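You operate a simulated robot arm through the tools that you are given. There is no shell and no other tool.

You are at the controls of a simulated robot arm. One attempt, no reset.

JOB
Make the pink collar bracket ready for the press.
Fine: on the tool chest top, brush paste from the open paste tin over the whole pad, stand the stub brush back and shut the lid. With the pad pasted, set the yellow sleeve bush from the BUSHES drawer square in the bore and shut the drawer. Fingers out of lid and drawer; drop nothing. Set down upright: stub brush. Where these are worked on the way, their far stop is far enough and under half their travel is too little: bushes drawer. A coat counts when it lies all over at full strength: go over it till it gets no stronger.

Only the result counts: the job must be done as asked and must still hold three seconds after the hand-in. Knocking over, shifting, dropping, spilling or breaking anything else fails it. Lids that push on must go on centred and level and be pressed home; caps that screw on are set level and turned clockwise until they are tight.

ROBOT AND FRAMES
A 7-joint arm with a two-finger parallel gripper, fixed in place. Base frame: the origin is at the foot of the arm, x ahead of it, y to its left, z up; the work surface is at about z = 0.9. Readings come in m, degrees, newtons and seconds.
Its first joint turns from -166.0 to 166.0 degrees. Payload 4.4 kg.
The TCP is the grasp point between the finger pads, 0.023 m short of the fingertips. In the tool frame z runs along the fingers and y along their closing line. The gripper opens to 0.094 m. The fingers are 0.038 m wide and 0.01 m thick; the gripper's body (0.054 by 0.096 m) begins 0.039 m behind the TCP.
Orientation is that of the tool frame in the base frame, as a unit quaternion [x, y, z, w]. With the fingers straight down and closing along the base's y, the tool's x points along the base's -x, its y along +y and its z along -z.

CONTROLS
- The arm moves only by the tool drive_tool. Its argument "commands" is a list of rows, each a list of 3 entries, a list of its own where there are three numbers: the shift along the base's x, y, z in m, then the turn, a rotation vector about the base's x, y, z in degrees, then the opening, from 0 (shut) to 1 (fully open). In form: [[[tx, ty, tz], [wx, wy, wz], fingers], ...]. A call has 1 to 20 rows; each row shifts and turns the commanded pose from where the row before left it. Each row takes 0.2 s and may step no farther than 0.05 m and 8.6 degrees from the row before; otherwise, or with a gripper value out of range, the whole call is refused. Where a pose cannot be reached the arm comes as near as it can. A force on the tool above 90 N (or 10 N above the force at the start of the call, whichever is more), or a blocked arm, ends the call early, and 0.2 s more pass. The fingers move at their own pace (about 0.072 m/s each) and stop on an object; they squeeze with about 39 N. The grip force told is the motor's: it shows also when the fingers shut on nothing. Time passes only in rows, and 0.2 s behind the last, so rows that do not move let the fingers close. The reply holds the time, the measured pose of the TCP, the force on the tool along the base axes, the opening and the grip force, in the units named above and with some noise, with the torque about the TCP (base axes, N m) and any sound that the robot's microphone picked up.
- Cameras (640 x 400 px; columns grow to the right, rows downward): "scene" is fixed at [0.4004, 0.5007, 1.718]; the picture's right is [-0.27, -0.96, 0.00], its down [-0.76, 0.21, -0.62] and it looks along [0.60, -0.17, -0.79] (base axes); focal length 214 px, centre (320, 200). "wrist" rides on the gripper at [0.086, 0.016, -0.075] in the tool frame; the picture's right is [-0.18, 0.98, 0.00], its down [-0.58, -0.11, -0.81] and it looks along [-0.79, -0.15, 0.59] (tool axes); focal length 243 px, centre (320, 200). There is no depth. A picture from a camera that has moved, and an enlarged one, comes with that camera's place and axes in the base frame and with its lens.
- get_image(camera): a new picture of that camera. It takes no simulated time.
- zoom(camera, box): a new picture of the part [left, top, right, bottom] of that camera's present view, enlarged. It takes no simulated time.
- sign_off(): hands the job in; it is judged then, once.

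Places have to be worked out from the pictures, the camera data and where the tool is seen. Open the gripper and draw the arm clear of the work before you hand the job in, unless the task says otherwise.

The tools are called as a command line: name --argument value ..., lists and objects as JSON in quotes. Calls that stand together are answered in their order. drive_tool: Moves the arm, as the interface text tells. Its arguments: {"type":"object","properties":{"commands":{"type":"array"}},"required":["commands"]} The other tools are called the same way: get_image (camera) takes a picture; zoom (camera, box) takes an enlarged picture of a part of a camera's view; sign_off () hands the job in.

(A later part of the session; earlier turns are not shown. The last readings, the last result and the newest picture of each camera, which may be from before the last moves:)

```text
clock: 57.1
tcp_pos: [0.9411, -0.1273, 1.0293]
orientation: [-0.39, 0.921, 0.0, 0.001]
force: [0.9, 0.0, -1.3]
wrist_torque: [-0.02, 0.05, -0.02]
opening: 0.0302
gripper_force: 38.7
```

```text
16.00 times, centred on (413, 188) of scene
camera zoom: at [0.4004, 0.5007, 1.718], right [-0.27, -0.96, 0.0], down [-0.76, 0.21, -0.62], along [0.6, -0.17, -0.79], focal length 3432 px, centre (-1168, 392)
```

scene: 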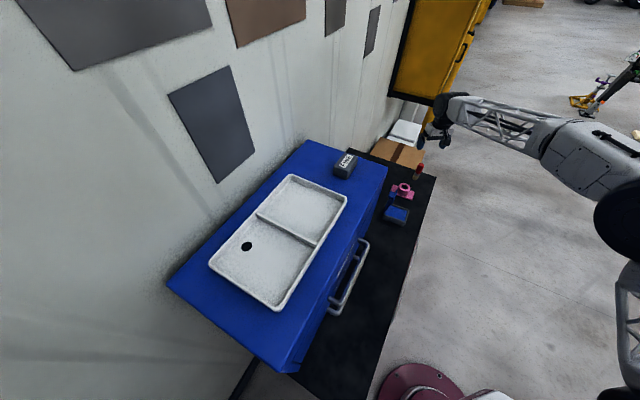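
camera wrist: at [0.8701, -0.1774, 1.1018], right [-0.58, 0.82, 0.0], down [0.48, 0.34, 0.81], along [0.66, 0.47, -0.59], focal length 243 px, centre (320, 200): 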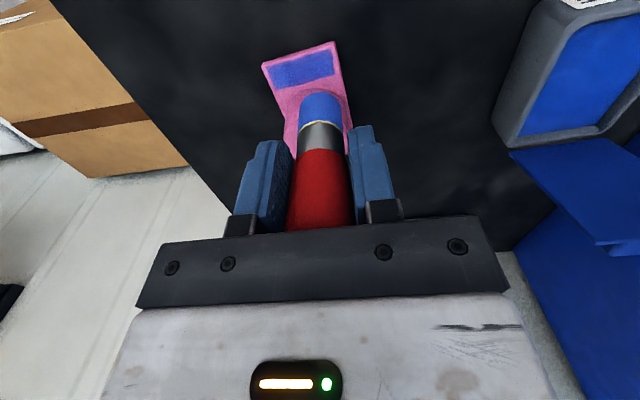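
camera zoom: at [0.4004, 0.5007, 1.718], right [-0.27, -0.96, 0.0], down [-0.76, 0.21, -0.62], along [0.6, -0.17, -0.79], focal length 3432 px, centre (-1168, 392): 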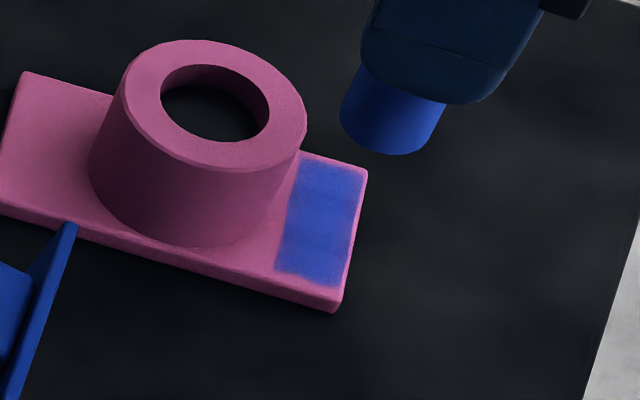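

Coat looks nearly saturated but the grip has slid too low on the handle to brush safely. I carry the brush to its home spot to set it down upright and regrip higher.

drive_tool --commands '[[[0, 0, 0.03], [0, 0, 0], 0.1], [[0.02737, -0.0205, 0], [0, 0, 0], 0.1], [[0.02737, -0.0205, 0], [0, 0, 0], 0.1], [[0.02737, -0.0205, 0], [0, 0, 0], 0.1], [[0, 0, -0.04], [0, 0, 0], 0.1], [[0, 0, -0.04], [0, 0, 0], 0.1], [[0, 0, 0], [0, 0, 0], 0.1]]'

get_image --camera "wrist"

zoom --camera "scene" --box '[395, 145, 445, 195]'

```text
clock: 58.7
tcp_pos: [1.0249, -0.1891, 0.975]
orientation: [-0.39, 0.921, 0.001, 0.001]
force: [0.6, -0.1, -1.4]
wrist_torque: [0.01, 0.0, 0.03]
opening: 0.0302
gripper_force: 39.3
```

```text
taken
camera wrist: at [0.9526, -0.24, 1.0493], right [-0.58, 0.82, 0.0], down [0.48, 0.34, 0.81], along [0.66, 0.47, -0.59], focal length 243 px, centre (320, 200)
```

wrist: 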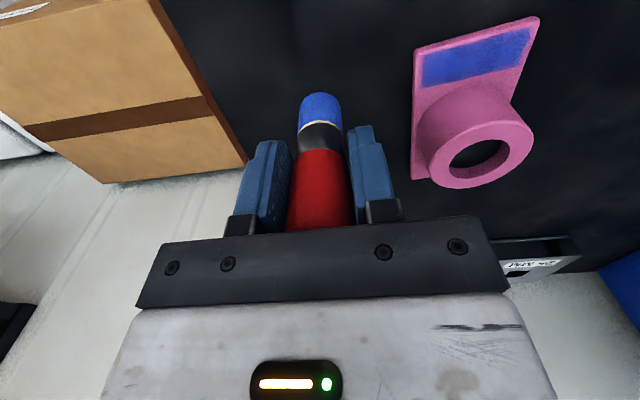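

```text
8.00 times, centred on (420, 170) of scene
camera zoom: at [0.4004, 0.5007, 1.718], right [-0.27, -0.96, 0.0], down [-0.76, 0.21, -0.62], along [0.6, -0.17, -0.79], focal length 1716 px, centre (-480, 440)
```

zoom: 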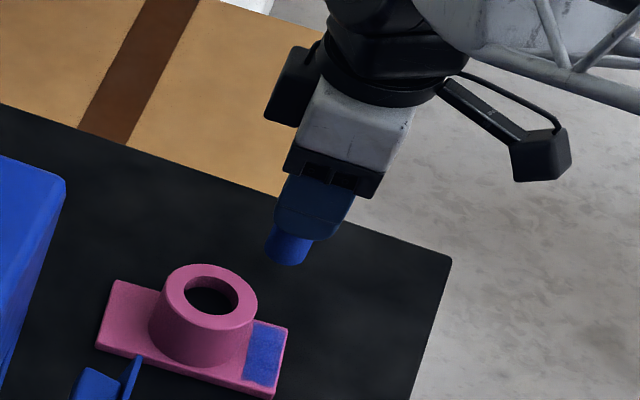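

Over the home spot with the tip ~13 mm above the mat. I lower in steps and feel for contact.

drive_tool --commands '[[[0, 0, -0.006], [0, 0, 0], 0.1], [[0, 0, -0.003], [0, 0, 0], 0.1], [[0, 0, 0], [0, 0, 0], 0.1]]'

drive_tool --commands '[[[0, 0, -0.0015], [0, 0, 0], 0.1], [[0, 0, 0], [0, 0, 0], 0.1]]'

drive_tool --commands '[[[0, 0, -0.0015], [0, 0, 0], 0.1], [[0, 0, 0], [0, 0, 0], 0.1]]'

```text
clock: 59.5
tcp_pos: [1.0239, -0.1887, 0.9681]
orientation: [-0.389, 0.921, 0.0, 0.001]
force: [-0.1, 0.4, -0.3]
wrist_torque: [0.0, 0.03, -0.01]
opening: 0.0302
gripper_force: 39.5
```

```text
clock: 60.1
tcp_pos: [1.0234, -0.1884, 0.9672]
orientation: [-0.39, 0.921, 0.0, 0.001]
force: [-0.3, 0.4, -0.9]
wrist_torque: [-0.02, -0.01, 0.01]
opening: 0.0304
gripper_force: 39.1
```

```text
clock: 60.7
tcp_pos: [1.0243, -0.1892, 0.9678]
orientation: [-0.39, 0.921, 0.0, 0.0]
force: [0.3, 0.7, -0.5]
wrist_torque: [-0.02, -0.02, 0.03]
opening: 0.0301
gripper_force: 38.6
```

drive_tool --commands '[[[0, 0, -0.001], [0, 0, 0], 0.1], [[0, 0, 0], [0, 0, 0], 0.1]]'

drive_tool --commands '[[[0, 0, -0.001], [0, 0, 0], 0.1], [[0, 0, 0], [0, 0, 0], 0.1]]'

zoom --camera "scene" --box '[400, 155, 435, 190]'

```text
clock: 61.3
tcp_pos: [1.0238, -0.1886, 0.9656]
orientation: [-0.39, 0.921, 0.001, 0.001]
force: [-0.1, -0.3, -1.3]
wrist_torque: [0.02, 0.01, -0.02]
opening: 0.03
gripper_force: 39.2
```

```text
clock: 61.9
tcp_pos: [1.0245, -0.1873, 0.9651]
orientation: [-0.39, 0.921, 0.0, 0.001]
force: [0.0, 0.2, 0.6]
wrist_torque: [0.01, 0.02, -0.01]
opening: 0.0303
gripper_force: 39.4
```

```text
11.43 times, centred on (418, 172) of scene
camera zoom: at [0.4004, 0.5007, 1.718], right [-0.27, -0.96, 0.0], down [-0.76, 0.21, -0.62], along [0.6, -0.17, -0.79], focal length 2451 px, centre (-794, 514)
```

zoom: 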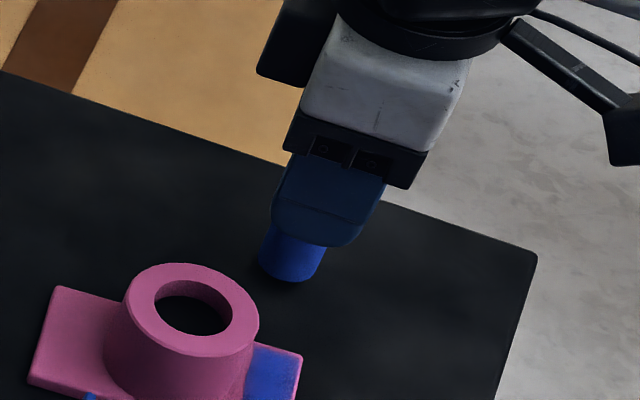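

Still free at ~0.965. I continue in 1 mm steps.

drive_tool --commands '[[[0, 0, -0.001], [0, 0, 0], 0.1], [[0, 0, 0], [0, 0, 0], 0.1]]'

drive_tool --commands '[[[0, 0, -0.001], [0, 0, 0], 0.1], [[0, 0, 0], [0, 0, 0], 0.1]]'

drive_tool --commands '[[[0, 0, -0.001], [0, 0, 0], 0.1], [[0, 0, 0], [0, 0, 0], 0.1]]'

```text
clock: 62.5
tcp_pos: [1.024, -0.1889, 0.9639]
orientation: [-0.39, 0.921, -0.001, 0.001]
force: [-0.9, -0.1, -0.6]
wrist_torque: [-0.02, 0.01, 0.0]
opening: 0.03
gripper_force: 39.1
```

```text
clock: 63.1
tcp_pos: [1.024, -0.1884, 0.9627]
orientation: [-0.39, 0.921, 0.0, 0.001]
force: [0.3, -0.2, -0.6]
wrist_torque: [0.03, -0.02, 0.01]
opening: 0.0303
gripper_force: 39.4
```

```text
clock: 63.7
tcp_pos: [1.0239, -0.1876, 0.962]
orientation: [-0.39, 0.921, 0.0, 0.0]
force: [-0.3, 0.0, -0.5]
wrist_torque: [0.04, -0.03, -0.02]
opening: 0.0302
gripper_force: 39.3
```

drive_tool --commands '[[[0, 0, -0.001], [0, 0, 0], 0.1], [[0, 0, 0], [0, 0, 0], 0.1]]'

drive_tool --commands '[[[0, 0, -0.0008], [0, 0, 0], 0.1], [[0, 0, 0], [0, 0, 0], 0.1]]'

zoom --camera "wrist" --box '[250, 60, 390, 200]'

```text
clock: 64.3
tcp_pos: [1.0238, -0.1885, 0.961]
orientation: [-0.391, 0.921, 0.0, 0.001]
force: [0.8, -0.4, -0.3]
wrist_torque: [0.0, -0.01, 0.03]
opening: 0.03
gripper_force: 39.2
```

```text
clock: 64.9
tcp_pos: [1.0247, -0.1872, 0.96]
orientation: [-0.39, 0.921, 0.002, 0.001]
force: [0.1, 0.1, 0.0]
wrist_torque: [0.03, -0.02, -0.04]
opening: 0.0301
gripper_force: 39.1
```

```text
2.86 times, centred on (320, 130) of wrist
camera zoom: at [0.9526, -0.2383, 1.0338], right [-0.58, 0.82, 0.0], down [0.48, 0.34, 0.81], along [0.66, 0.47, -0.59], focal length 693 px, centre (320, 400)
```

zoom: 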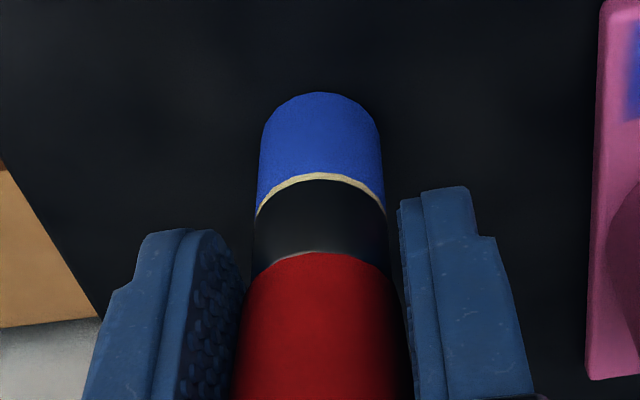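

Nearly there, the tip looks within a millimetre or so of the mat. I keep stepping until a small contact force appears.

drive_tool --commands '[[[0, 0, -0.0008], [0, 0, 0], 0.1], [[0, 0, 0], [0, 0, 0], 0.1]]'

drive_tool --commands '[[[0, 0, -0.0008], [0, 0, 0], 0.1], [[0, 0, 0], [0, 0, 0], 0.1]]'

drive_tool --commands '[[[0, 0, -0.0008], [0, 0, 0], 0.1], [[0, 0, 0], [0, 0, 0], 0.1]]'

```text
clock: 65.5
tcp_pos: [1.024, -0.1885, 0.9591]
orientation: [-0.39, 0.921, 0.0, 0.001]
force: [-0.4, -0.1, 3.2]
wrist_torque: [0.1, -0.07, 0.02]
opening: 0.0303
gripper_force: 39.1
```

```text
clock: 66.1
tcp_pos: [1.0236, -0.1885, 0.958]
orientation: [-0.391, 0.92, 0.0, 0.0]
force: [1.4, -1.7, 4.0]
wrist_torque: [-0.04, -0.08, -0.04]
opening: 0.0299
gripper_force: 38.8
```

```text
clock: 66.7
tcp_pos: [1.0231, -0.1887, 0.9589]
orientation: [-0.39, 0.921, -0.001, 0.002]
force: [3.0, 4.8, 6.2]
wrist_torque: [0.38, -0.23, 0.0]
opening: 0.03
gripper_force: 39.3
```

Contact at z ≈ 0.959 with a few newtons. I ease up slightly and open the fingers slowly to let the brush stand.

drive_tool --commands '[[[0, 0, 0.0012], [0, 0, 0], 0.1], [[0, 0, 0], [0, 0, 0], 0.1], [[0, 0, 0], [0, 0, 0], 0.38], [[0, 0, 0], [0, 0, 0], 0.45], [[0, 0, 0], [0, 0, 0], 0.6], [[0, 0, 0], [0, 0, 0], 0.6], [[0, 0, 0], [0, 0, 0], 0.6]]'

zoom --camera "wrist" --box '[230, 60, 410, 240]'

zoom --camera "scene" --box '[400, 155, 435, 190]'

```text
clock: 68.3
tcp_pos: [1.0244, -0.1893, 0.9595]
orientation: [-0.39, 0.921, 0.0, 0.001]
force: [-1.2, 1.0, 0.7]
wrist_torque: [0.0, -0.03, 0.0]
opening: 0.0565
gripper_force: 0.1
```

```text
2.22 times, centred on (320, 150) of wrist
camera zoom: at [0.9522, -0.2392, 1.0335], right [-0.58, 0.82, 0.0], down [0.48, 0.34, 0.81], along [0.66, 0.47, -0.59], focal length 539 px, centre (320, 311)
```

zoom: 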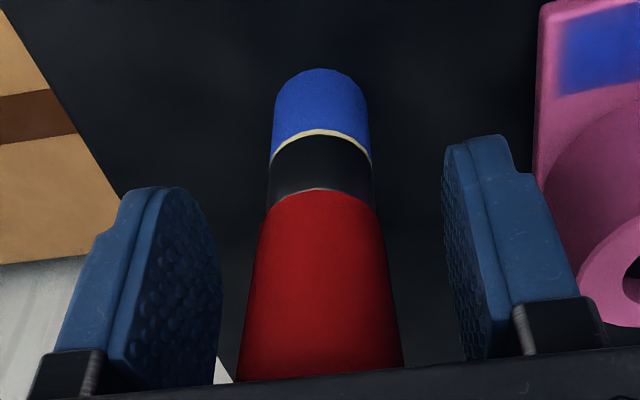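

```text
11.43 times, centred on (418, 172) of scene
camera zoom: at [0.4004, 0.5007, 1.718], right [-0.27, -0.96, 0.0], down [-0.76, 0.21, -0.62], along [0.6, -0.17, -0.79], focal length 2451 px, centre (-794, 514)
```

zoom: 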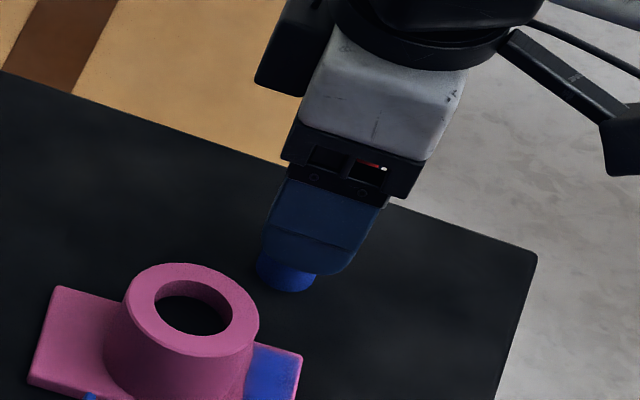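

The brush stands on its own. I raise the open fingers 12 mm and regrip higher on the handle.

drive_tool --commands '[[[0, 0, 0.006], [0, 0, 0], 0.6], [[0, 0, 0.006], [0, 0, 0], 0.6], [[0, 0, 0], [0, 0, 0], 0.6], [[0, 0, 0], [0, 0, 0], 0.2], [[0, 0, 0], [0, 0, 0], 0.1], [[0, 0, 0], [0, 0, 0], 0.1], [[0, 0, 0], [0, 0, 0], 0.1]]'

zoom --camera "wrist" --box '[230, 60, 410, 240]'

zoom --camera "scene" --box '[385, 176, 421, 200]'

```text
clock: 69.9
tcp_pos: [1.0238, -0.1883, 0.9713]
orientation: [-0.39, 0.921, 0.0, 0.0]
force: [-0.1, 0.5, 1.4]
wrist_torque: [0.0, 0.01, 0.01]
opening: 0.0303
gripper_force: 39.1
```

```text
2.22 times, centred on (320, 150) of wrist
camera zoom: at [0.9527, -0.2386, 1.045], right [-0.58, 0.82, 0.0], down [0.48, 0.34, 0.81], along [0.66, 0.47, -0.59], focal length 539 px, centre (320, 311)
```

zoom: 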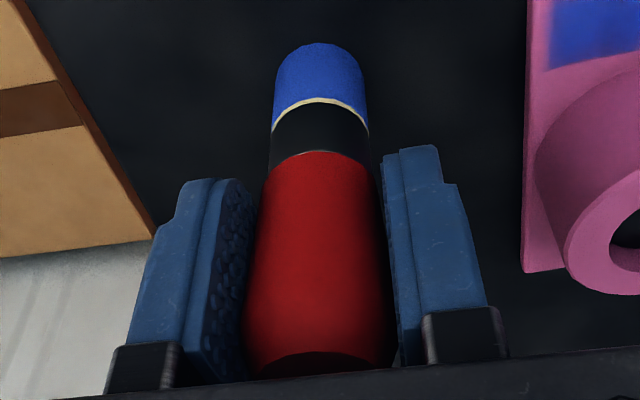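

```text
16.00 times, centred on (403, 188) of scene
camera zoom: at [0.4004, 0.5007, 1.718], right [-0.27, -0.96, 0.0], down [-0.76, 0.21, -0.62], along [0.6, -0.17, -0.79], focal length 3432 px, centre (-1008, 392)
```

zoom: 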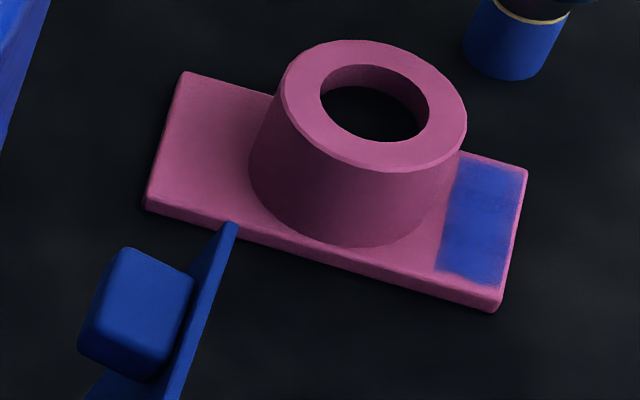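

Regripped with the tip 71 mm below the TCP. New pad centre computes to (0.955, −0.134), bracket yaw ≈ 50°. I recharge the brush in the tin once more.

drive_tool --commands '[[[0, 0, 0.035], [0, 0, 0], 0.1], [[0, 0, 0.035], [0, 0, 0], 0.1], [[0, 0, 0.035], [0, 0, 0], 0.1], [[-0.0335, 0.0341, 0], [0, 0, 0], 0.1], [[-0.0335, 0.0341, 0], [0, 0, 0], 0.1], [[-0.0335, 0.0341, 0], [0, 0, 0], 0.1], [[-0.0335, 0.0341, 0], [0, 0, 0], 0.1], [[-0.0335, 0.0341, 0], [0, 0, 0], 0.1], [[-0.0335, 0.0341, 0], [0, 0, 0], 0.1], [[0, 0, -0.035], [0, 0, 0], 0.1], [[0, 0, -0.025], [0, 0, 0], 0.1], [[0, 0, -0.01], [0, 0, 0], 0.1], [[0, 0, 0], [0, 0, 0], 0.1]]'

zoom --camera "wrist" --box '[250, 0, 410, 160]'

```text
clock: 72.7
tcp_pos: [0.8228, 0.0152, 1.0046]
orientation: [-0.39, 0.921, 0.001, 0.001]
force: [0.0, -0.4, -1.1]
wrist_torque: [-0.05, -0.04, 0.01]
opening: 0.0302
gripper_force: 39.2
```

```text
2.50 times, centred on (330, 80) of wrist
camera zoom: at [0.7517, -0.0347, 1.0782], right [-0.58, 0.82, 0.0], down [0.48, 0.34, 0.81], along [0.66, 0.47, -0.59], focal length 606 px, centre (295, 500)
```

zoom: 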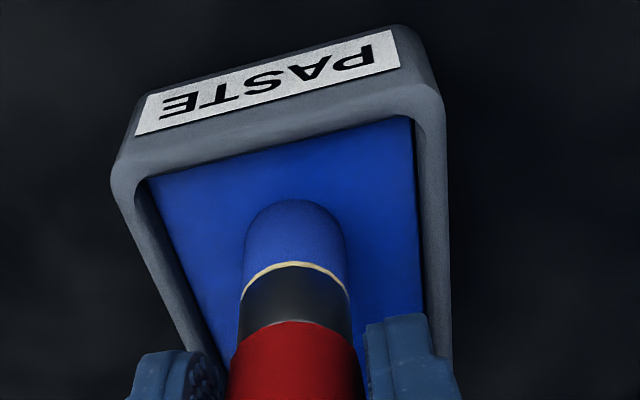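

Just above the paste (contact expected at ≈1.002). I lower 1 mm at a time.

drive_tool --commands '[[[0, 0, -0.0015], [0, 0, 0], 0.1], [[0, 0, -0.001], [0, 0, 0], 0.1], [[0, 0, 0], [0, 0, 0], 0.1]]'

drive_tool --commands '[[[0, 0, -0.001], [0, 0, 0], 0.1], [[0, 0, 0], [0, 0, 0], 0.1]]'

```text
clock: 73.5
tcp_pos: [0.8232, 0.0162, 1.0036]
orientation: [-0.39, 0.921, 0.0, 0.001]
force: [2.1, 0.2, 9.6]
wrist_torque: [0.0, -0.17, -0.04]
opening: 0.0302
gripper_force: 38.7
```

```text
clock: 74.1
tcp_pos: [0.8233, 0.0155, 1.0026]
orientation: [-0.39, 0.921, 0.0, 0.001]
force: [0.2, 1.0, 24.0]
wrist_torque: [0.05, -0.08, 0.01]
opening: 0.0307
gripper_force: 39.3
```

Recharged. I lift and move to the −e1 end of the displaced pad, stopping a few mm above the plate.

drive_tool --commands '[[[0, 0, 0.03], [0, 0, 0], 0.1], [[0, 0, 0.033], [0, 0, 0], 0.1], [[0.0267, -0.0334, 0], [0, 0, 0], 0.1], [[0.0267, -0.0334, 0], [0, 0, 0], 0.1], [[0.0267, -0.0334, 0], [0, 0, 0], 0.1], [[0.0267, -0.0334, 0], [0, 0, 0], 0.1], [[0, 0, -0.04], [0, 0, 0], 0.1], [[0, 0, -0.04], [0, 0, 0], 0.1], [[0, 0, 0], [0, 0, 0], 0.1]]'

zoom --camera "wrist" --box '[220, 60, 380, 200]'

zoom --camera "scene" --box '[395, 170, 425, 200]'

```text
clock: 76.1
tcp_pos: [0.9319, -0.1176, 0.9862]
orientation: [-0.39, 0.921, 0.0, 0.001]
force: [-0.4, -0.9, -1.6]
wrist_torque: [-0.03, 0.0, 0.04]
opening: 0.0303
gripper_force: 38.8
```

```text
2.86 times, centred on (300, 130) of wrist
camera zoom: at [0.8603, -0.1682, 1.061], right [-0.58, 0.82, 0.0], down [0.48, 0.34, 0.81], along [0.66, 0.47, -0.59], focal length 693 px, centre (377, 400)
```

zoom: 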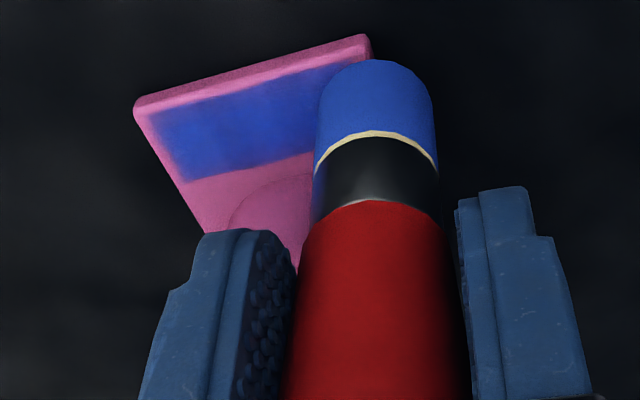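

```text
13.33 times, centred on (410, 185) of scene
camera zoom: at [0.4004, 0.5007, 1.718], right [-0.27, -0.96, 0.0], down [-0.76, 0.21, -0.62], along [0.6, -0.17, -0.79], focal length 2860 px, centre (-880, 400)
```

zoom: 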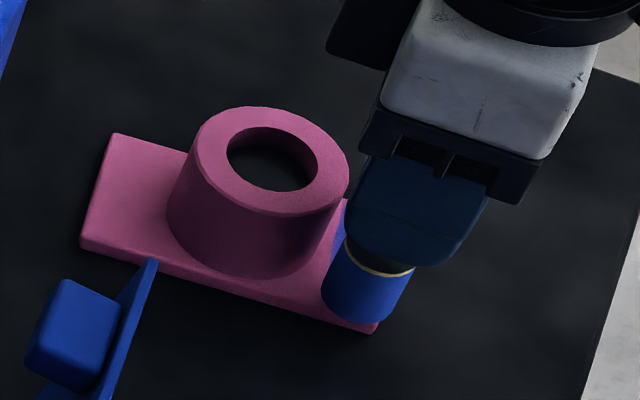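

Brush is above the −e1 edge of the pad as planned. Lower to contact in small steps.

drive_tool --commands '[[[0, 0, -0.003], [0, 0, 0], 0.1], [[0, 0, -0.002], [0, 0, 0], 0.1], [[0, 0, 0], [0, 0, 0], 0.1]]'

drive_tool --commands '[[[0, 0, -0.001], [0, 0, 0], 0.1], [[0, 0, 0], [0, 0, 0], 0.1]]'

drive_tool --commands '[[[0, 0, -0.001], [0, 0, 0], 0.1], [[0, 0, 0], [0, 0, 0], 0.1]]'

zoom --camera "wrist" --box '[220, 60, 380, 200]'

```text
clock: 76.9
tcp_pos: [0.9299, -0.1189, 0.9801]
orientation: [-0.39, 0.921, 0.001, 0.001]
force: [0.5, 0.4, -0.7]
wrist_torque: [0.01, -0.02, -0.03]
opening: 0.0301
gripper_force: 38.9
```

```text
clock: 77.5
tcp_pos: [0.9305, -0.1188, 0.9798]
orientation: [-0.39, 0.921, 0.0, 0.001]
force: [-0.2, 0.1, -1.0]
wrist_torque: [-0.02, -0.02, -0.02]
opening: 0.0301
gripper_force: 38.4
```

```text
clock: 78.1
tcp_pos: [0.9297, -0.1184, 0.9789]
orientation: [-0.389, 0.921, 0.0, 0.001]
force: [-0.7, -0.1, -1.4]
wrist_torque: [-0.01, 0.0, -0.02]
opening: 0.0302
gripper_force: 38.7
```

```text
2.86 times, centred on (300, 130) of wrist
camera zoom: at [0.8583, -0.1677, 1.053], right [-0.58, 0.82, 0.0], down [0.48, 0.34, 0.81], along [0.66, 0.47, -0.59], focal length 693 px, centre (377, 400)
```

zoom: 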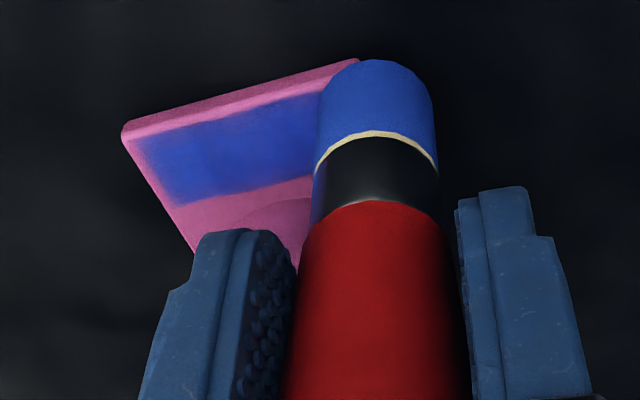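

drive_tool --commands '[[[0, 0, -0.001], [0, 0, 0], 0.1], [[0, 0, 0], [0, 0, 0], 0.1]]'

drive_tool --commands '[[[0, 0, -0.001], [0, 0, 0], 0.1], [[0, 0, 0], [0, 0, 0], 0.1]]'

```text
clock: 78.7
tcp_pos: [0.9306, -0.1185, 0.9791]
orientation: [-0.39, 0.921, 0.0, 0.001]
force: [-0.1, -0.9, 2.8]
wrist_torque: [0.01, 0.02, 0.01]
opening: 0.0306
gripper_force: 38.7
```

```text
clock: 79.3
tcp_pos: [0.9312, -0.118, 0.978]
orientation: [-0.39, 0.921, 0.0, 0.001]
force: [-2.5, -0.7, 15.9]
wrist_torque: [-0.04, 0.08, -0.01]
opening: 0.0304
gripper_force: 38.9
```

Contact made (≈16 N, eased to ~6 N). I sweep slowly along the pad, in two halves to check lateral force.

drive_tool --commands '[[[0, 0, 0.0006], [0, 0, 0], 0.1], [[0.00308, -0.00255, 0], [0, 0, 0], 0.1], [[0.00308, -0.00255, 0], [0, 0, 0], 0.1], [[0.00308, -0.00255, 0], [0, 0, 0], 0.1], [[0.00308, -0.00255, 0], [0, 0, 0], 0.1], [[0.00308, -0.00255, 0], [0, 0, 0], 0.1]]'

zoom --camera "scene" --box '[385, 176, 421, 200]'

```text
clock: 80.7
tcp_pos: [0.9449, -0.1295, 0.9774]
orientation: [-0.39, 0.921, 0.0, 0.001]
force: [-1.3, 2.4, 8.3]
wrist_torque: [0.09, 0.09, 0.03]
opening: 0.0304
gripper_force: 39.2
```

```text
16.00 times, centred on (403, 188) of scene
camera zoom: at [0.4004, 0.5007, 1.718], right [-0.27, -0.96, 0.0], down [-0.76, 0.21, -0.62], along [0.6, -0.17, -0.79], focal length 3432 px, centre (-1008, 392)
```

zoom: 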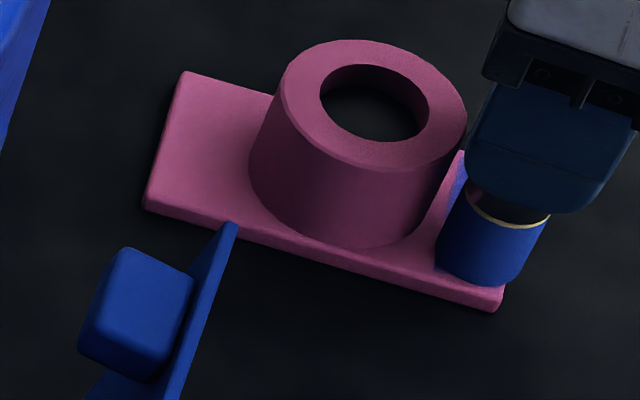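

The bracket stays put (corner pixels identical), friction is small. Continue the sweep to the far end.

drive_tool --commands '[[[0.00308, -0.00255, 0], [0, 0, 0], 0.1], [[0.00308, -0.00255, 0], [0, 0, 0], 0.1], [[0.00308, -0.00255, 0], [0, 0, 0], 0.1], [[0.00308, -0.00255, 0], [0, 0, 0], 0.1], [[0.00308, -0.00255, 0], [0, 0, 0], 0.1], [[0.00308, -0.00255, 0], [0, 0, 0], 0.1], [[0.00308, -0.00255, 0], [0, 0, 0], 0.1], [[0.00308, -0.00255, 0], [0, 0, 0], 0.1], [[0.00308, -0.00255, 0], [0, 0, 0], 0.1], [[0.00308, -0.00255, 0], [0, 0, 0], 0.1]]'

zoom --camera "scene" --box '[385, 176, 421, 200]'

zoom --camera "wrist" --box '[290, 50, 450, 190]'

```text
clock: 82.9
tcp_pos: [0.9754, -0.1572, 0.9755]
orientation: [-0.39, 0.921, 0.0, 0.001]
force: [-2.7, 3.2, 13.0]
wrist_torque: [0.23, 0.19, -0.02]
opening: 0.0303
gripper_force: 39.1
```

```text
16.00 times, centred on (403, 188) of scene
camera zoom: at [0.4004, 0.5007, 1.718], right [-0.27, -0.96, 0.0], down [-0.76, 0.21, -0.62], along [0.6, -0.17, -0.79], focal length 3432 px, centre (-1008, 392)
```

zoom: 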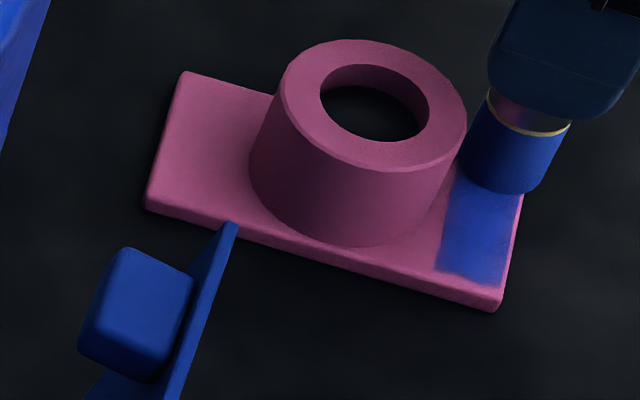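

```text
2.86 times, centred on (370, 120) of wrist
camera zoom: at [0.905, -0.2073, 1.0506], right [-0.58, 0.82, 0.0], down [0.48, 0.34, 0.81], along [0.66, 0.47, -0.59], focal length 693 px, centre (177, 429)
```

zoom: 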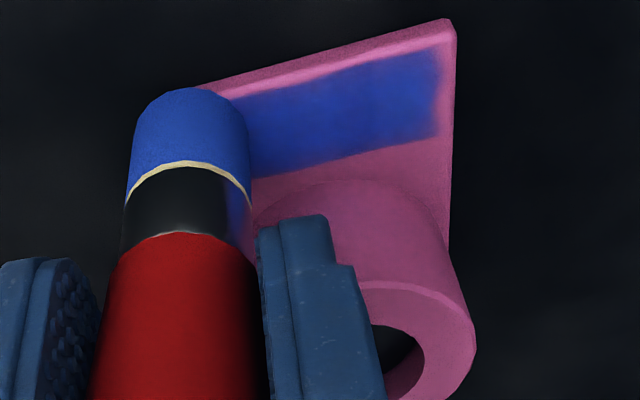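

Pad looks more solid. I shift 3 mm outward and sweep back.

drive_tool --commands '[[[-0.0019, -0.0023, 0.0004], [0, 0, 0], 0.1], [[-0.00308, 0.00255, 0], [0, 0, 0], 0.1], [[-0.00308, 0.00255, 0], [0, 0, 0], 0.1], [[-0.00308, 0.00255, 0], [0, 0, 0], 0.1], [[-0.00308, 0.00255, 0], [0, 0, 0], 0.1], [[-0.00308, 0.00255, 0], [0, 0, 0], 0.1], [[-0.00308, 0.00255, 0], [0, 0, 0], 0.1], [[-0.00308, 0.00255, 0], [0, 0, 0], 0.1], [[-0.00308, 0.00255, 0], [0, 0, 0], 0.1], [[-0.00308, 0.00255, 0], [0, 0, 0], 0.1], [[-0.00308, 0.00255, 0], [0, 0, 0], 0.1], [[-0.00308, 0.00255, 0], [0, 0, 0], 0.1], [[-0.00308, 0.00255, 0], [0, 0, 0], 0.1], [[-0.00308, 0.00255, 0], [0, 0, 0], 0.1], [[-0.00308, 0.00255, 0], [0, 0, 0], 0.1], [[-0.00308, 0.00255, 0], [0, 0, 0], 0.1]]'

zoom --camera "scene" --box '[385, 176, 421, 200]'

zoom --camera "wrist" --box '[220, 60, 380, 200]'

```text
clock: 86.3
tcp_pos: [0.9272, -0.1207, 0.9768]
orientation: [-0.39, 0.921, 0.0, 0.001]
force: [-0.5, -0.1, -0.5]
wrist_torque: [-0.01, 0.02, 0.02]
opening: 0.0303
gripper_force: 39.0
```

```text
16.00 times, centred on (403, 188) of scene
camera zoom: at [0.4004, 0.5007, 1.718], right [-0.27, -0.96, 0.0], down [-0.76, 0.21, -0.62], along [0.6, -0.17, -0.79], focal length 3432 px, centre (-1008, 392)
```

zoom: 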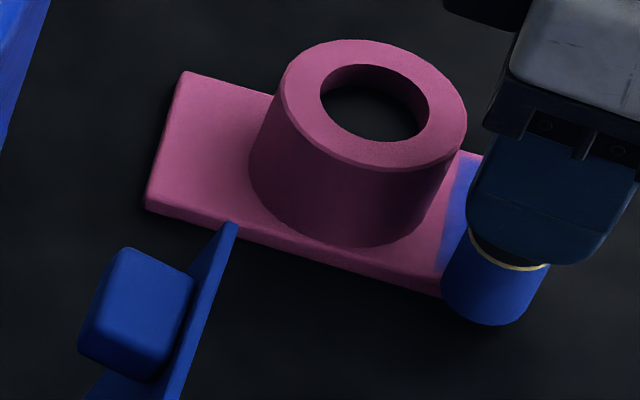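

```text
2.86 times, centred on (300, 130) of wrist
camera zoom: at [0.8555, -0.1706, 1.0512], right [-0.58, 0.82, 0.0], down [0.48, 0.34, 0.81], along [0.66, 0.47, -0.59], focal length 693 px, centre (377, 400)
```

zoom: 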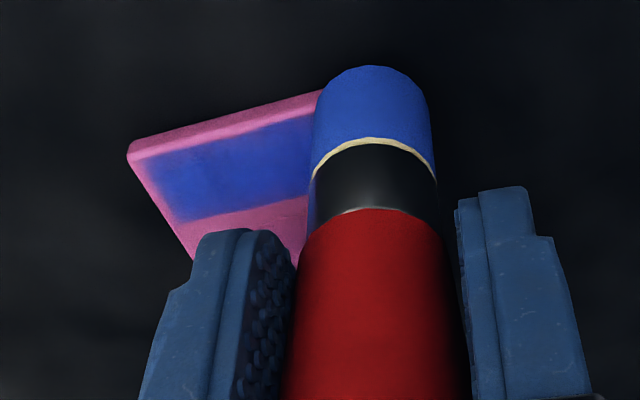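

No force at this end, so contact was light. I lower 1 mm, move 4 mm inward and do another pass.

drive_tool --commands '[[[0.0022, 0.0027, 0], [0, 0, 0], 0.1], [[0, 0, -0.001], [0, 0, 0], 0.1], [[0, 0, 0], [0, 0, 0], 0.1]]'

drive_tool --commands '[[[0, 0, -0.0006], [0, 0, 0], 0.1], [[0, 0, 0], [0, 0, 0], 0.1]]'

```text
clock: 87.1
tcp_pos: [0.9305, -0.1176, 0.9772]
orientation: [-0.389, 0.921, 0.001, 0.001]
force: [-0.6, -0.2, 0.1]
wrist_torque: [0.01, 0.01, -0.02]
opening: 0.0299
gripper_force: 39.2
```

```text
clock: 87.7
tcp_pos: [0.9299, -0.1179, 0.9761]
orientation: [-0.39, 0.921, 0.001, 0.001]
force: [-0.6, 1.3, 1.6]
wrist_torque: [0.0, -0.03, -0.01]
opening: 0.0302
gripper_force: 39.0
```

drive_tool --commands '[[[0, 0, -0.0005], [0, 0, 0], 0.1], [[0.00308, -0.00255, 0], [0, 0, 0], 0.1], [[0.00308, -0.00255, 0], [0, 0, 0], 0.1], [[0.00308, -0.00255, 0], [0, 0, 0], 0.1], [[0.00308, -0.00255, 0], [0, 0, 0], 0.1], [[0.00308, -0.00255, 0], [0, 0, 0], 0.1], [[0.00308, -0.00255, 0], [0, 0, 0], 0.1], [[0.00308, -0.00255, 0], [0, 0, 0], 0.1], [[0.00308, -0.00255, 0], [0, 0, 0], 0.1], [[0.00308, -0.00255, 0], [0, 0, 0], 0.1], [[0.00308, -0.00255, 0], [0, 0, 0], 0.1], [[0.00308, -0.00255, 0], [0, 0, 0], 0.1], [[0.00308, -0.00255, 0], [0, 0, 0], 0.1], [[0.00308, -0.00255, 0], [0, 0, 0], 0.1], [[0.00308, -0.00255, 0], [0, 0, 0], 0.1], [[0.00308, -0.00255, 0], [0, 0, 0], 0.1]]'

drive_tool --commands '[[[0, 0, 0.03], [0, 0, 0], 0.1], [[0.018, -0.02, 0.02], [0, 0, 0], 0.1], [[0, 0, 0], [0, 0, 0], 0.1]]'

zoom --camera "scene" --box '[408, 180, 418, 196]'

zoom --camera "wrist" --box '[340, 20, 440, 100]'

```text
clock: 91.1
tcp_pos: [0.9765, -0.1555, 0.9745]
orientation: [-0.39, 0.921, 0.001, 0.001]
force: [-1.8, 1.4, 5.2]
wrist_torque: [0.11, 0.1, -0.02]
opening: 0.0302
gripper_force: 39.4
```

```text
clock: 91.9
tcp_pos: [0.995, -0.1744, 1.025]
orientation: [-0.39, 0.921, -0.001, 0.0]
force: [0.0, -0.6, -0.5]
wrist_torque: [0.01, 0.02, 0.02]
opening: 0.03
gripper_force: 38.7
```

```text
16.00 times, centred on (413, 188) of scene
camera zoom: at [0.4004, 0.5007, 1.718], right [-0.27, -0.96, 0.0], down [-0.76, 0.21, -0.62], along [0.6, -0.17, -0.79], focal length 3432 px, centre (-1168, 392)
```

zoom: 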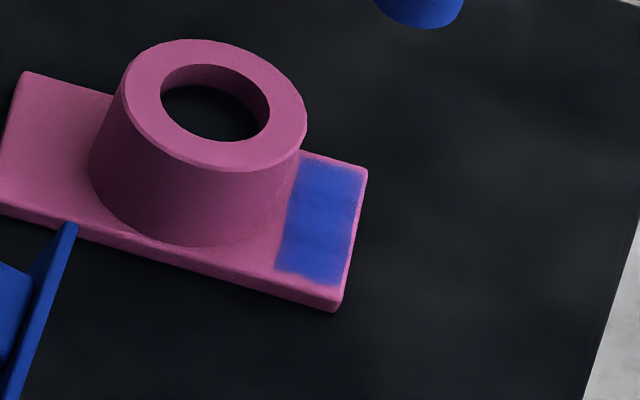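

```text
5.00 times, centred on (390, 60) of wrist
camera zoom: at [0.9236, -0.2246, 1.0995], right [-0.58, 0.82, 0.0], down [0.48, 0.34, 0.81], along [0.66, 0.47, -0.59], focal length 1213 px, centre (-30, 900)
```

zoom: 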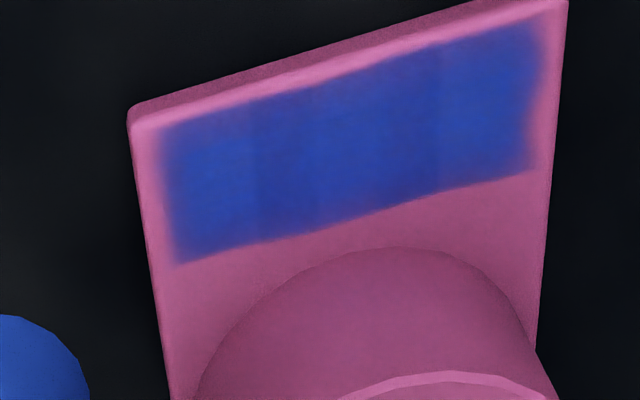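

The coat now looks uniform and unchanged in strength after repeated passes, so it is saturated. I carry the brush to its home spot and lower it.

drive_tool --commands '[[[0.0145, -0.007, 0.01], [0, 0, 0], 0.1], [[0.0145, -0.007, 0], [0, 0, 0], 0.1], [[0, 0, -0.03], [0, 0, 0], 0.1], [[0, 0, -0.025], [0, 0, 0], 0.1], [[0, 0, 0], [0, 0, 0], 0.1]]'

drive_tool --commands '[[[0, 0, -0.004], [0, 0, 0], 0.1], [[0, 0, -0.002], [0, 0, 0], 0.1], [[0, 0, 0], [0, 0, 0], 0.1]]'

drive_tool --commands '[[[0, 0, -0.0015], [0, 0, 0], 0.1], [[0, 0, 0], [0, 0, 0], 0.1]]'

zoom --camera "scene" --box '[400, 155, 435, 190]'

```text
clock: 93.1
tcp_pos: [1.0226, -0.1887, 0.9796]
orientation: [-0.389, 0.921, 0.001, 0.001]
force: [0.6, 0.1, -0.9]
wrist_torque: [-0.02, -0.01, 0.0]
opening: 0.03
gripper_force: 39.0
```

```text
clock: 93.9
tcp_pos: [1.024, -0.1896, 0.9747]
orientation: [-0.39, 0.921, 0.0, 0.001]
force: [-0.8, 0.2, -0.4]
wrist_torque: [0.0, 0.0, -0.01]
opening: 0.0303
gripper_force: 39.1
```

```text
clock: 94.5
tcp_pos: [1.0227, -0.1895, 0.9739]
orientation: [-0.39, 0.921, 0.001, 0.002]
force: [-0.2, -0.4, -0.5]
wrist_torque: [0.0, 0.01, -0.01]
opening: 0.0302
gripper_force: 38.8
```

```text
11.43 times, centred on (418, 172) of scene
camera zoom: at [0.4004, 0.5007, 1.718], right [-0.27, -0.96, 0.0], down [-0.76, 0.21, -0.62], along [0.6, -0.17, -0.79], focal length 2451 px, centre (-794, 514)
```

zoom: 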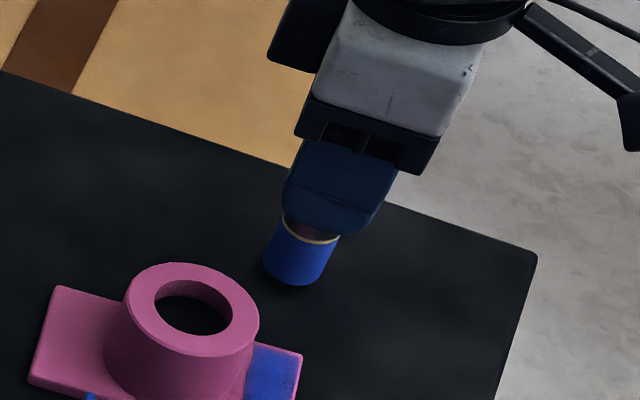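

Still above the mat; I lower in small steps until light contact.

drive_tool --commands '[[[0, 0, -0.0015], [0, 0, 0], 0.1], [[0, 0, 0], [0, 0, 0], 0.1]]'

drive_tool --commands '[[[0, 0, -0.001], [0, 0, 0], 0.1], [[0, 0, 0], [0, 0, 0], 0.1]]'

drive_tool --commands '[[[0, 0, -0.001], [0, 0, 0], 0.1], [[0, 0, 0], [0, 0, 0], 0.1]]'

drive_tool --commands '[[[0, 0, -0.001], [0, 0, 0], 0.1], [[0, 0, 0], [0, 0, 0], 0.1]]'

```text
clock: 95.1
tcp_pos: [1.0234, -0.1895, 0.9716]
orientation: [-0.39, 0.921, 0.0, 0.001]
force: [0.0, 0.5, -0.8]
wrist_torque: [-0.01, 0.0, 0.0]
opening: 0.0304
gripper_force: 39.0
```

```text
clock: 95.7
tcp_pos: [1.0233, -0.1901, 0.9709]
orientation: [-0.39, 0.921, 0.001, 0.001]
force: [0.1, 0.4, -1.5]
wrist_torque: [0.01, 0.02, -0.02]
opening: 0.0304
gripper_force: 39.2
```

```text
clock: 96.3
tcp_pos: [1.0238, -0.1902, 0.9694]
orientation: [-0.389, 0.921, 0.0, 0.0]
force: [0.0, -0.2, 0.1]
wrist_torque: [0.03, -0.03, -0.02]
opening: 0.03
gripper_force: 39.2
```

```text
clock: 96.9
tcp_pos: [1.0238, -0.191, 0.9695]
orientation: [-0.39, 0.921, 0.001, 0.001]
force: [-0.1, 0.5, 0.0]
wrist_torque: [0.04, 0.0, -0.02]
opening: 0.0302
gripper_force: 39.4
```

drive_tool --commands '[[[0, 0.0005, -0.0008], [0, 0, 0], 0.1], [[0, 0, 0], [0, 0, 0], 0.1]]'

drive_tool --commands '[[[0, 0, -0.0008], [0, 0, 0], 0.1], [[0, 0, 0], [0, 0, 0], 0.1]]'

drive_tool --commands '[[[0, 0, -0.0008], [0, 0, 0], 0.1], [[0, 0, 0], [0, 0, 0], 0.1]]'

```text
clock: 97.5
tcp_pos: [1.0247, -0.1903, 0.9675]
orientation: [-0.389, 0.921, 0.0, 0.001]
force: [-0.5, 0.5, 0.0]
wrist_torque: [0.01, 0.03, 0.01]
opening: 0.0301
gripper_force: 39.4
```

```text
clock: 98.1
tcp_pos: [1.0245, -0.19, 0.9667]
orientation: [-0.39, 0.921, 0.001, 0.001]
force: [0.5, -1.1, -0.8]
wrist_torque: [-0.01, 0.03, 0.01]
opening: 0.0304
gripper_force: 38.6
```

```text
clock: 98.7
tcp_pos: [1.0236, -0.1895, 0.9669]
orientation: [-0.39, 0.921, -0.001, 0.001]
force: [1.3, 1.4, 3.7]
wrist_torque: [0.02, -0.14, 0.02]
opening: 0.0302
gripper_force: 39.1
```

Light contact (3.7 N). I open the fingers gradually and lift straight up, then check the brush stands.

drive_tool --commands '[[[0, 0, 0.0005], [0, 0, 0], 0.1], [[0, 0, 0], [0, 0, 0], 0.38], [[0, 0, 0], [0, 0, 0], 0.45], [[0, 0, 0], [0, 0, 0], 0.7], [[0, 0, 0], [0, 0, 0], 0.9], [[0, 0, 0], [0, 0, 0], 0.9], [[0, 0, 0.02], [0, 0, 0], 0.9], [[0, 0, 0.03], [0, 0, 0], 0.9], [[0, 0, 0.03], [0, 0, 0], 0.9], [[0, 0, 0.03], [0, 0, 0], 0.9]]'

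zoom --camera "scene" --box '[390, 150, 435, 195]'

get_image --camera "wrist"

```text
clock: 100.9
tcp_pos: [1.0245, -0.1876, 1.0748]
orientation: [-0.39, 0.921, 0.0, 0.0]
force: [-0.5, 0.7, -0.7]
wrist_torque: [0.03, 0.02, -0.02]
opening: 0.0845
gripper_force: 0.2
```

```text
8.89 times, centred on (412, 172) of scene
camera zoom: at [0.4004, 0.5007, 1.718], right [-0.27, -0.96, 0.0], down [-0.76, 0.21, -0.62], along [0.6, -0.17, -0.79], focal length 1906 px, centre (-502, 444)
```

zoom: 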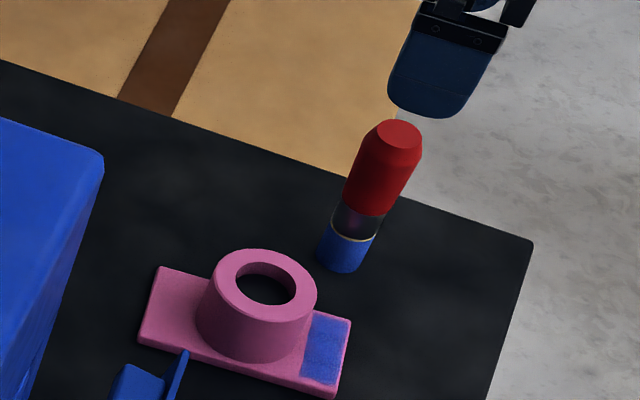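

```text
taken
camera wrist: at [0.9522, -0.2385, 1.1493], right [-0.58, 0.82, 0.0], down [0.48, 0.34, 0.81], along [0.66, 0.47, -0.59], focal length 243 px, centre (320, 200)
```

wrist: 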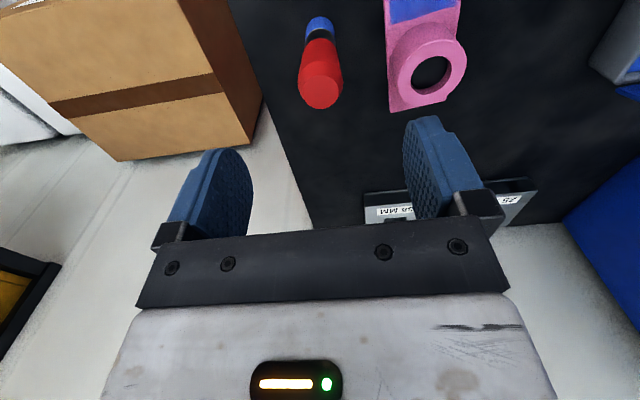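

The brush stands upright at home and the coat looks good. Next I want to put the bracket back on its original spot; I zoom in to localise the collar precisely.

zoom --camera "wrist" --box '[370, 0, 490, 120]'

zoom --camera "scene" --box '[385, 176, 421, 200]'

```text
3.33 times, centred on (430, 60) of wrist
camera zoom: at [0.9522, -0.2385, 1.1493], right [-0.58, 0.82, 0.0], down [0.48, 0.34, 0.81], along [0.66, 0.47, -0.59], focal length 809 px, centre (-47, 667)
```

zoom: 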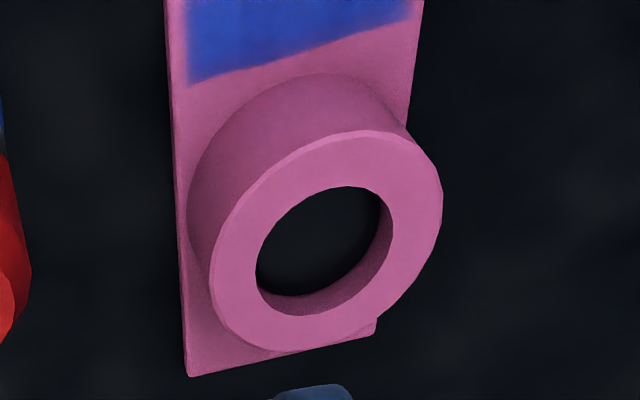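

```text
16.00 times, centred on (403, 188) of scene
camera zoom: at [0.4004, 0.5007, 1.718], right [-0.27, -0.96, 0.0], down [-0.76, 0.21, -0.62], along [0.6, -0.17, -0.79], focal length 3432 px, centre (-1008, 392)
```

zoom: 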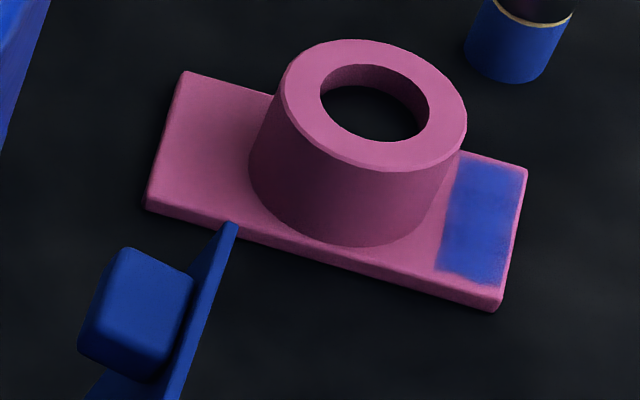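

Both cameras agree the bracket centre moved by (+0.0274, −0.025) to about (0.980, −0.1035). I position the open gripper over the collar and descend around it.

drive_tool --commands '[[[-0.0148, 0.0282, 0], [0, 0, 1.5], 0.95], [[-0.0148, 0.0282, 0], [0, 0, 1.5], 0.95], [[-0.0148, 0.0282, 0], [0, 0, 1.5], 0.95], [[0, 0, -0.04], [0, 0, 0], 0.95], [[0, 0, -0.04], [0, 0, 0], 0.95], [[0, 0, 0], [0, 0, 0], 0.95]]'

get_image --camera "wrist"

zoom --camera "scene" --box '[385, 155, 435, 205]'

```text
clock: 102.3
tcp_pos: [0.9775, -0.1064, 0.9974]
orientation: [-0.425, 0.905, 0.0, 0.001]
force: [-0.6, 0.5, 0.5]
wrist_torque: [0.01, 0.01, 0.01]
opening: 0.0891
gripper_force: 0.1
```

```text
taken
camera wrist: at [0.9106, -0.1623, 1.0716], right [-0.64, 0.77, 0.0], down [0.45, 0.38, 0.81], along [0.62, 0.52, -0.59], focal length 243 px, centre (320, 200)
```

wrist: 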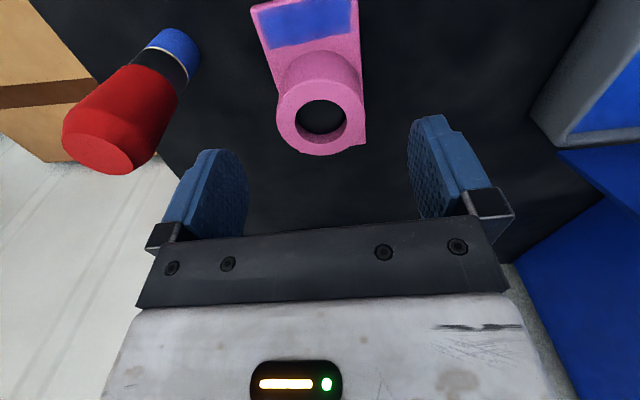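

```text
8.00 times, centred on (410, 180) of scene
camera zoom: at [0.4004, 0.5007, 1.718], right [-0.27, -0.96, 0.0], down [-0.76, 0.21, -0.62], along [0.6, -0.17, -0.79], focal length 1716 px, centre (-400, 360)
```

zoom: 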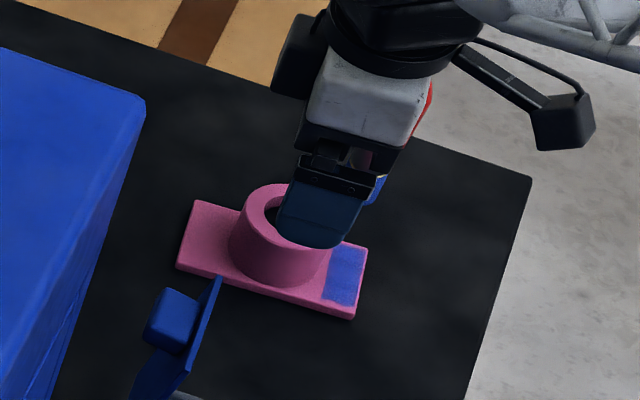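

The collar sits exactly under the TCP in the wrist view. I descend so the fingertips straddle the collar just above the plate, then close.

drive_tool --commands '[[[0, 0, -0.03], [0, 0, 0], 0.95], [[0, 0, -0.02], [0, 0, 0], 0.95], [[0, 0, -0.006], [0, 0, 0], 0.95], [[0, 0, 0], [0, 0, 0], 0.95]]'

get_image --camera "wrist"

zoom --camera "scene" --box '[385, 155, 435, 205]'

```text
clock: 103.3
tcp_pos: [0.9786, -0.1038, 0.9417]
orientation: [-0.426, 0.905, 0.0, 0.002]
force: [-0.2, 0.5, -0.3]
wrist_torque: [-0.01, 0.01, 0.0]
opening: 0.0895
gripper_force: 0.0
```

```text
taken
camera wrist: at [0.9104, -0.1595, 1.015], right [-0.64, 0.77, 0.0], down [0.45, 0.38, 0.81], along [0.62, 0.52, -0.59], focal length 243 px, centre (320, 200)
```

wrist: 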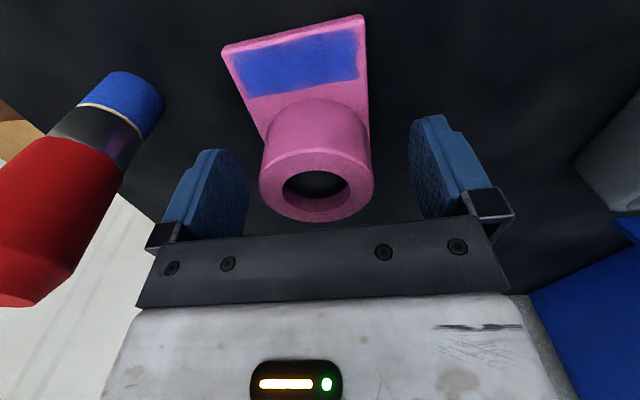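

```text
8.00 times, centred on (410, 180) of scene
camera zoom: at [0.4004, 0.5007, 1.718], right [-0.27, -0.96, 0.0], down [-0.76, 0.21, -0.62], along [0.6, -0.17, -0.79], focal length 1716 px, centre (-400, 360)
```

zoom: 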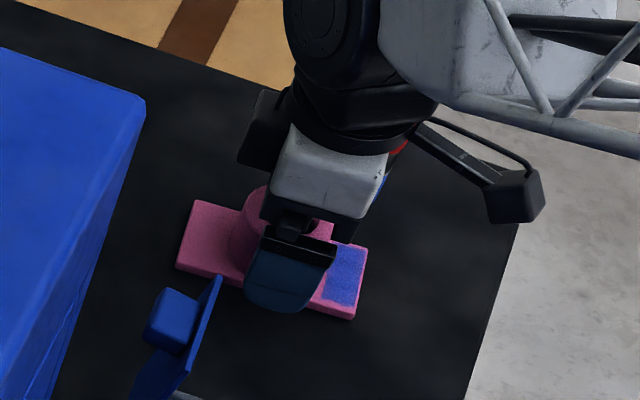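

Collar centred between the fingers. I close gently onto it.

drive_tool --commands '[[[0, 0, 0], [0, 0, 0], 0.62], [[0, 0, 0], [0, 0, 0], 0.4], [[0, 0, 0], [0, 0, 0], 0.4], [[0, 0, 0], [0, 0, 0], 0.4]]'

zoom --camera "scene" --box '[385, 155, 435, 205]'

```text
clock: 104.3
tcp_pos: [0.9782, -0.1033, 0.9418]
orientation: [-0.426, 0.904, 0.0, 0.0]
force: [1.4, -3.7, 2.1]
wrist_torque: [0.1, -0.14, -0.15]
opening: 0.053
gripper_force: 38.7
```

```text
8.00 times, centred on (410, 180) of scene
camera zoom: at [0.4004, 0.5007, 1.718], right [-0.27, -0.96, 0.0], down [-0.76, 0.21, -0.62], along [0.6, -0.17, -0.79], focal length 1716 px, centre (-400, 360)
```

zoom: 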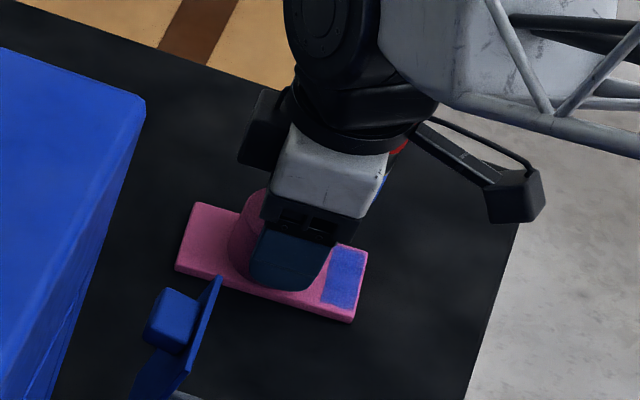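

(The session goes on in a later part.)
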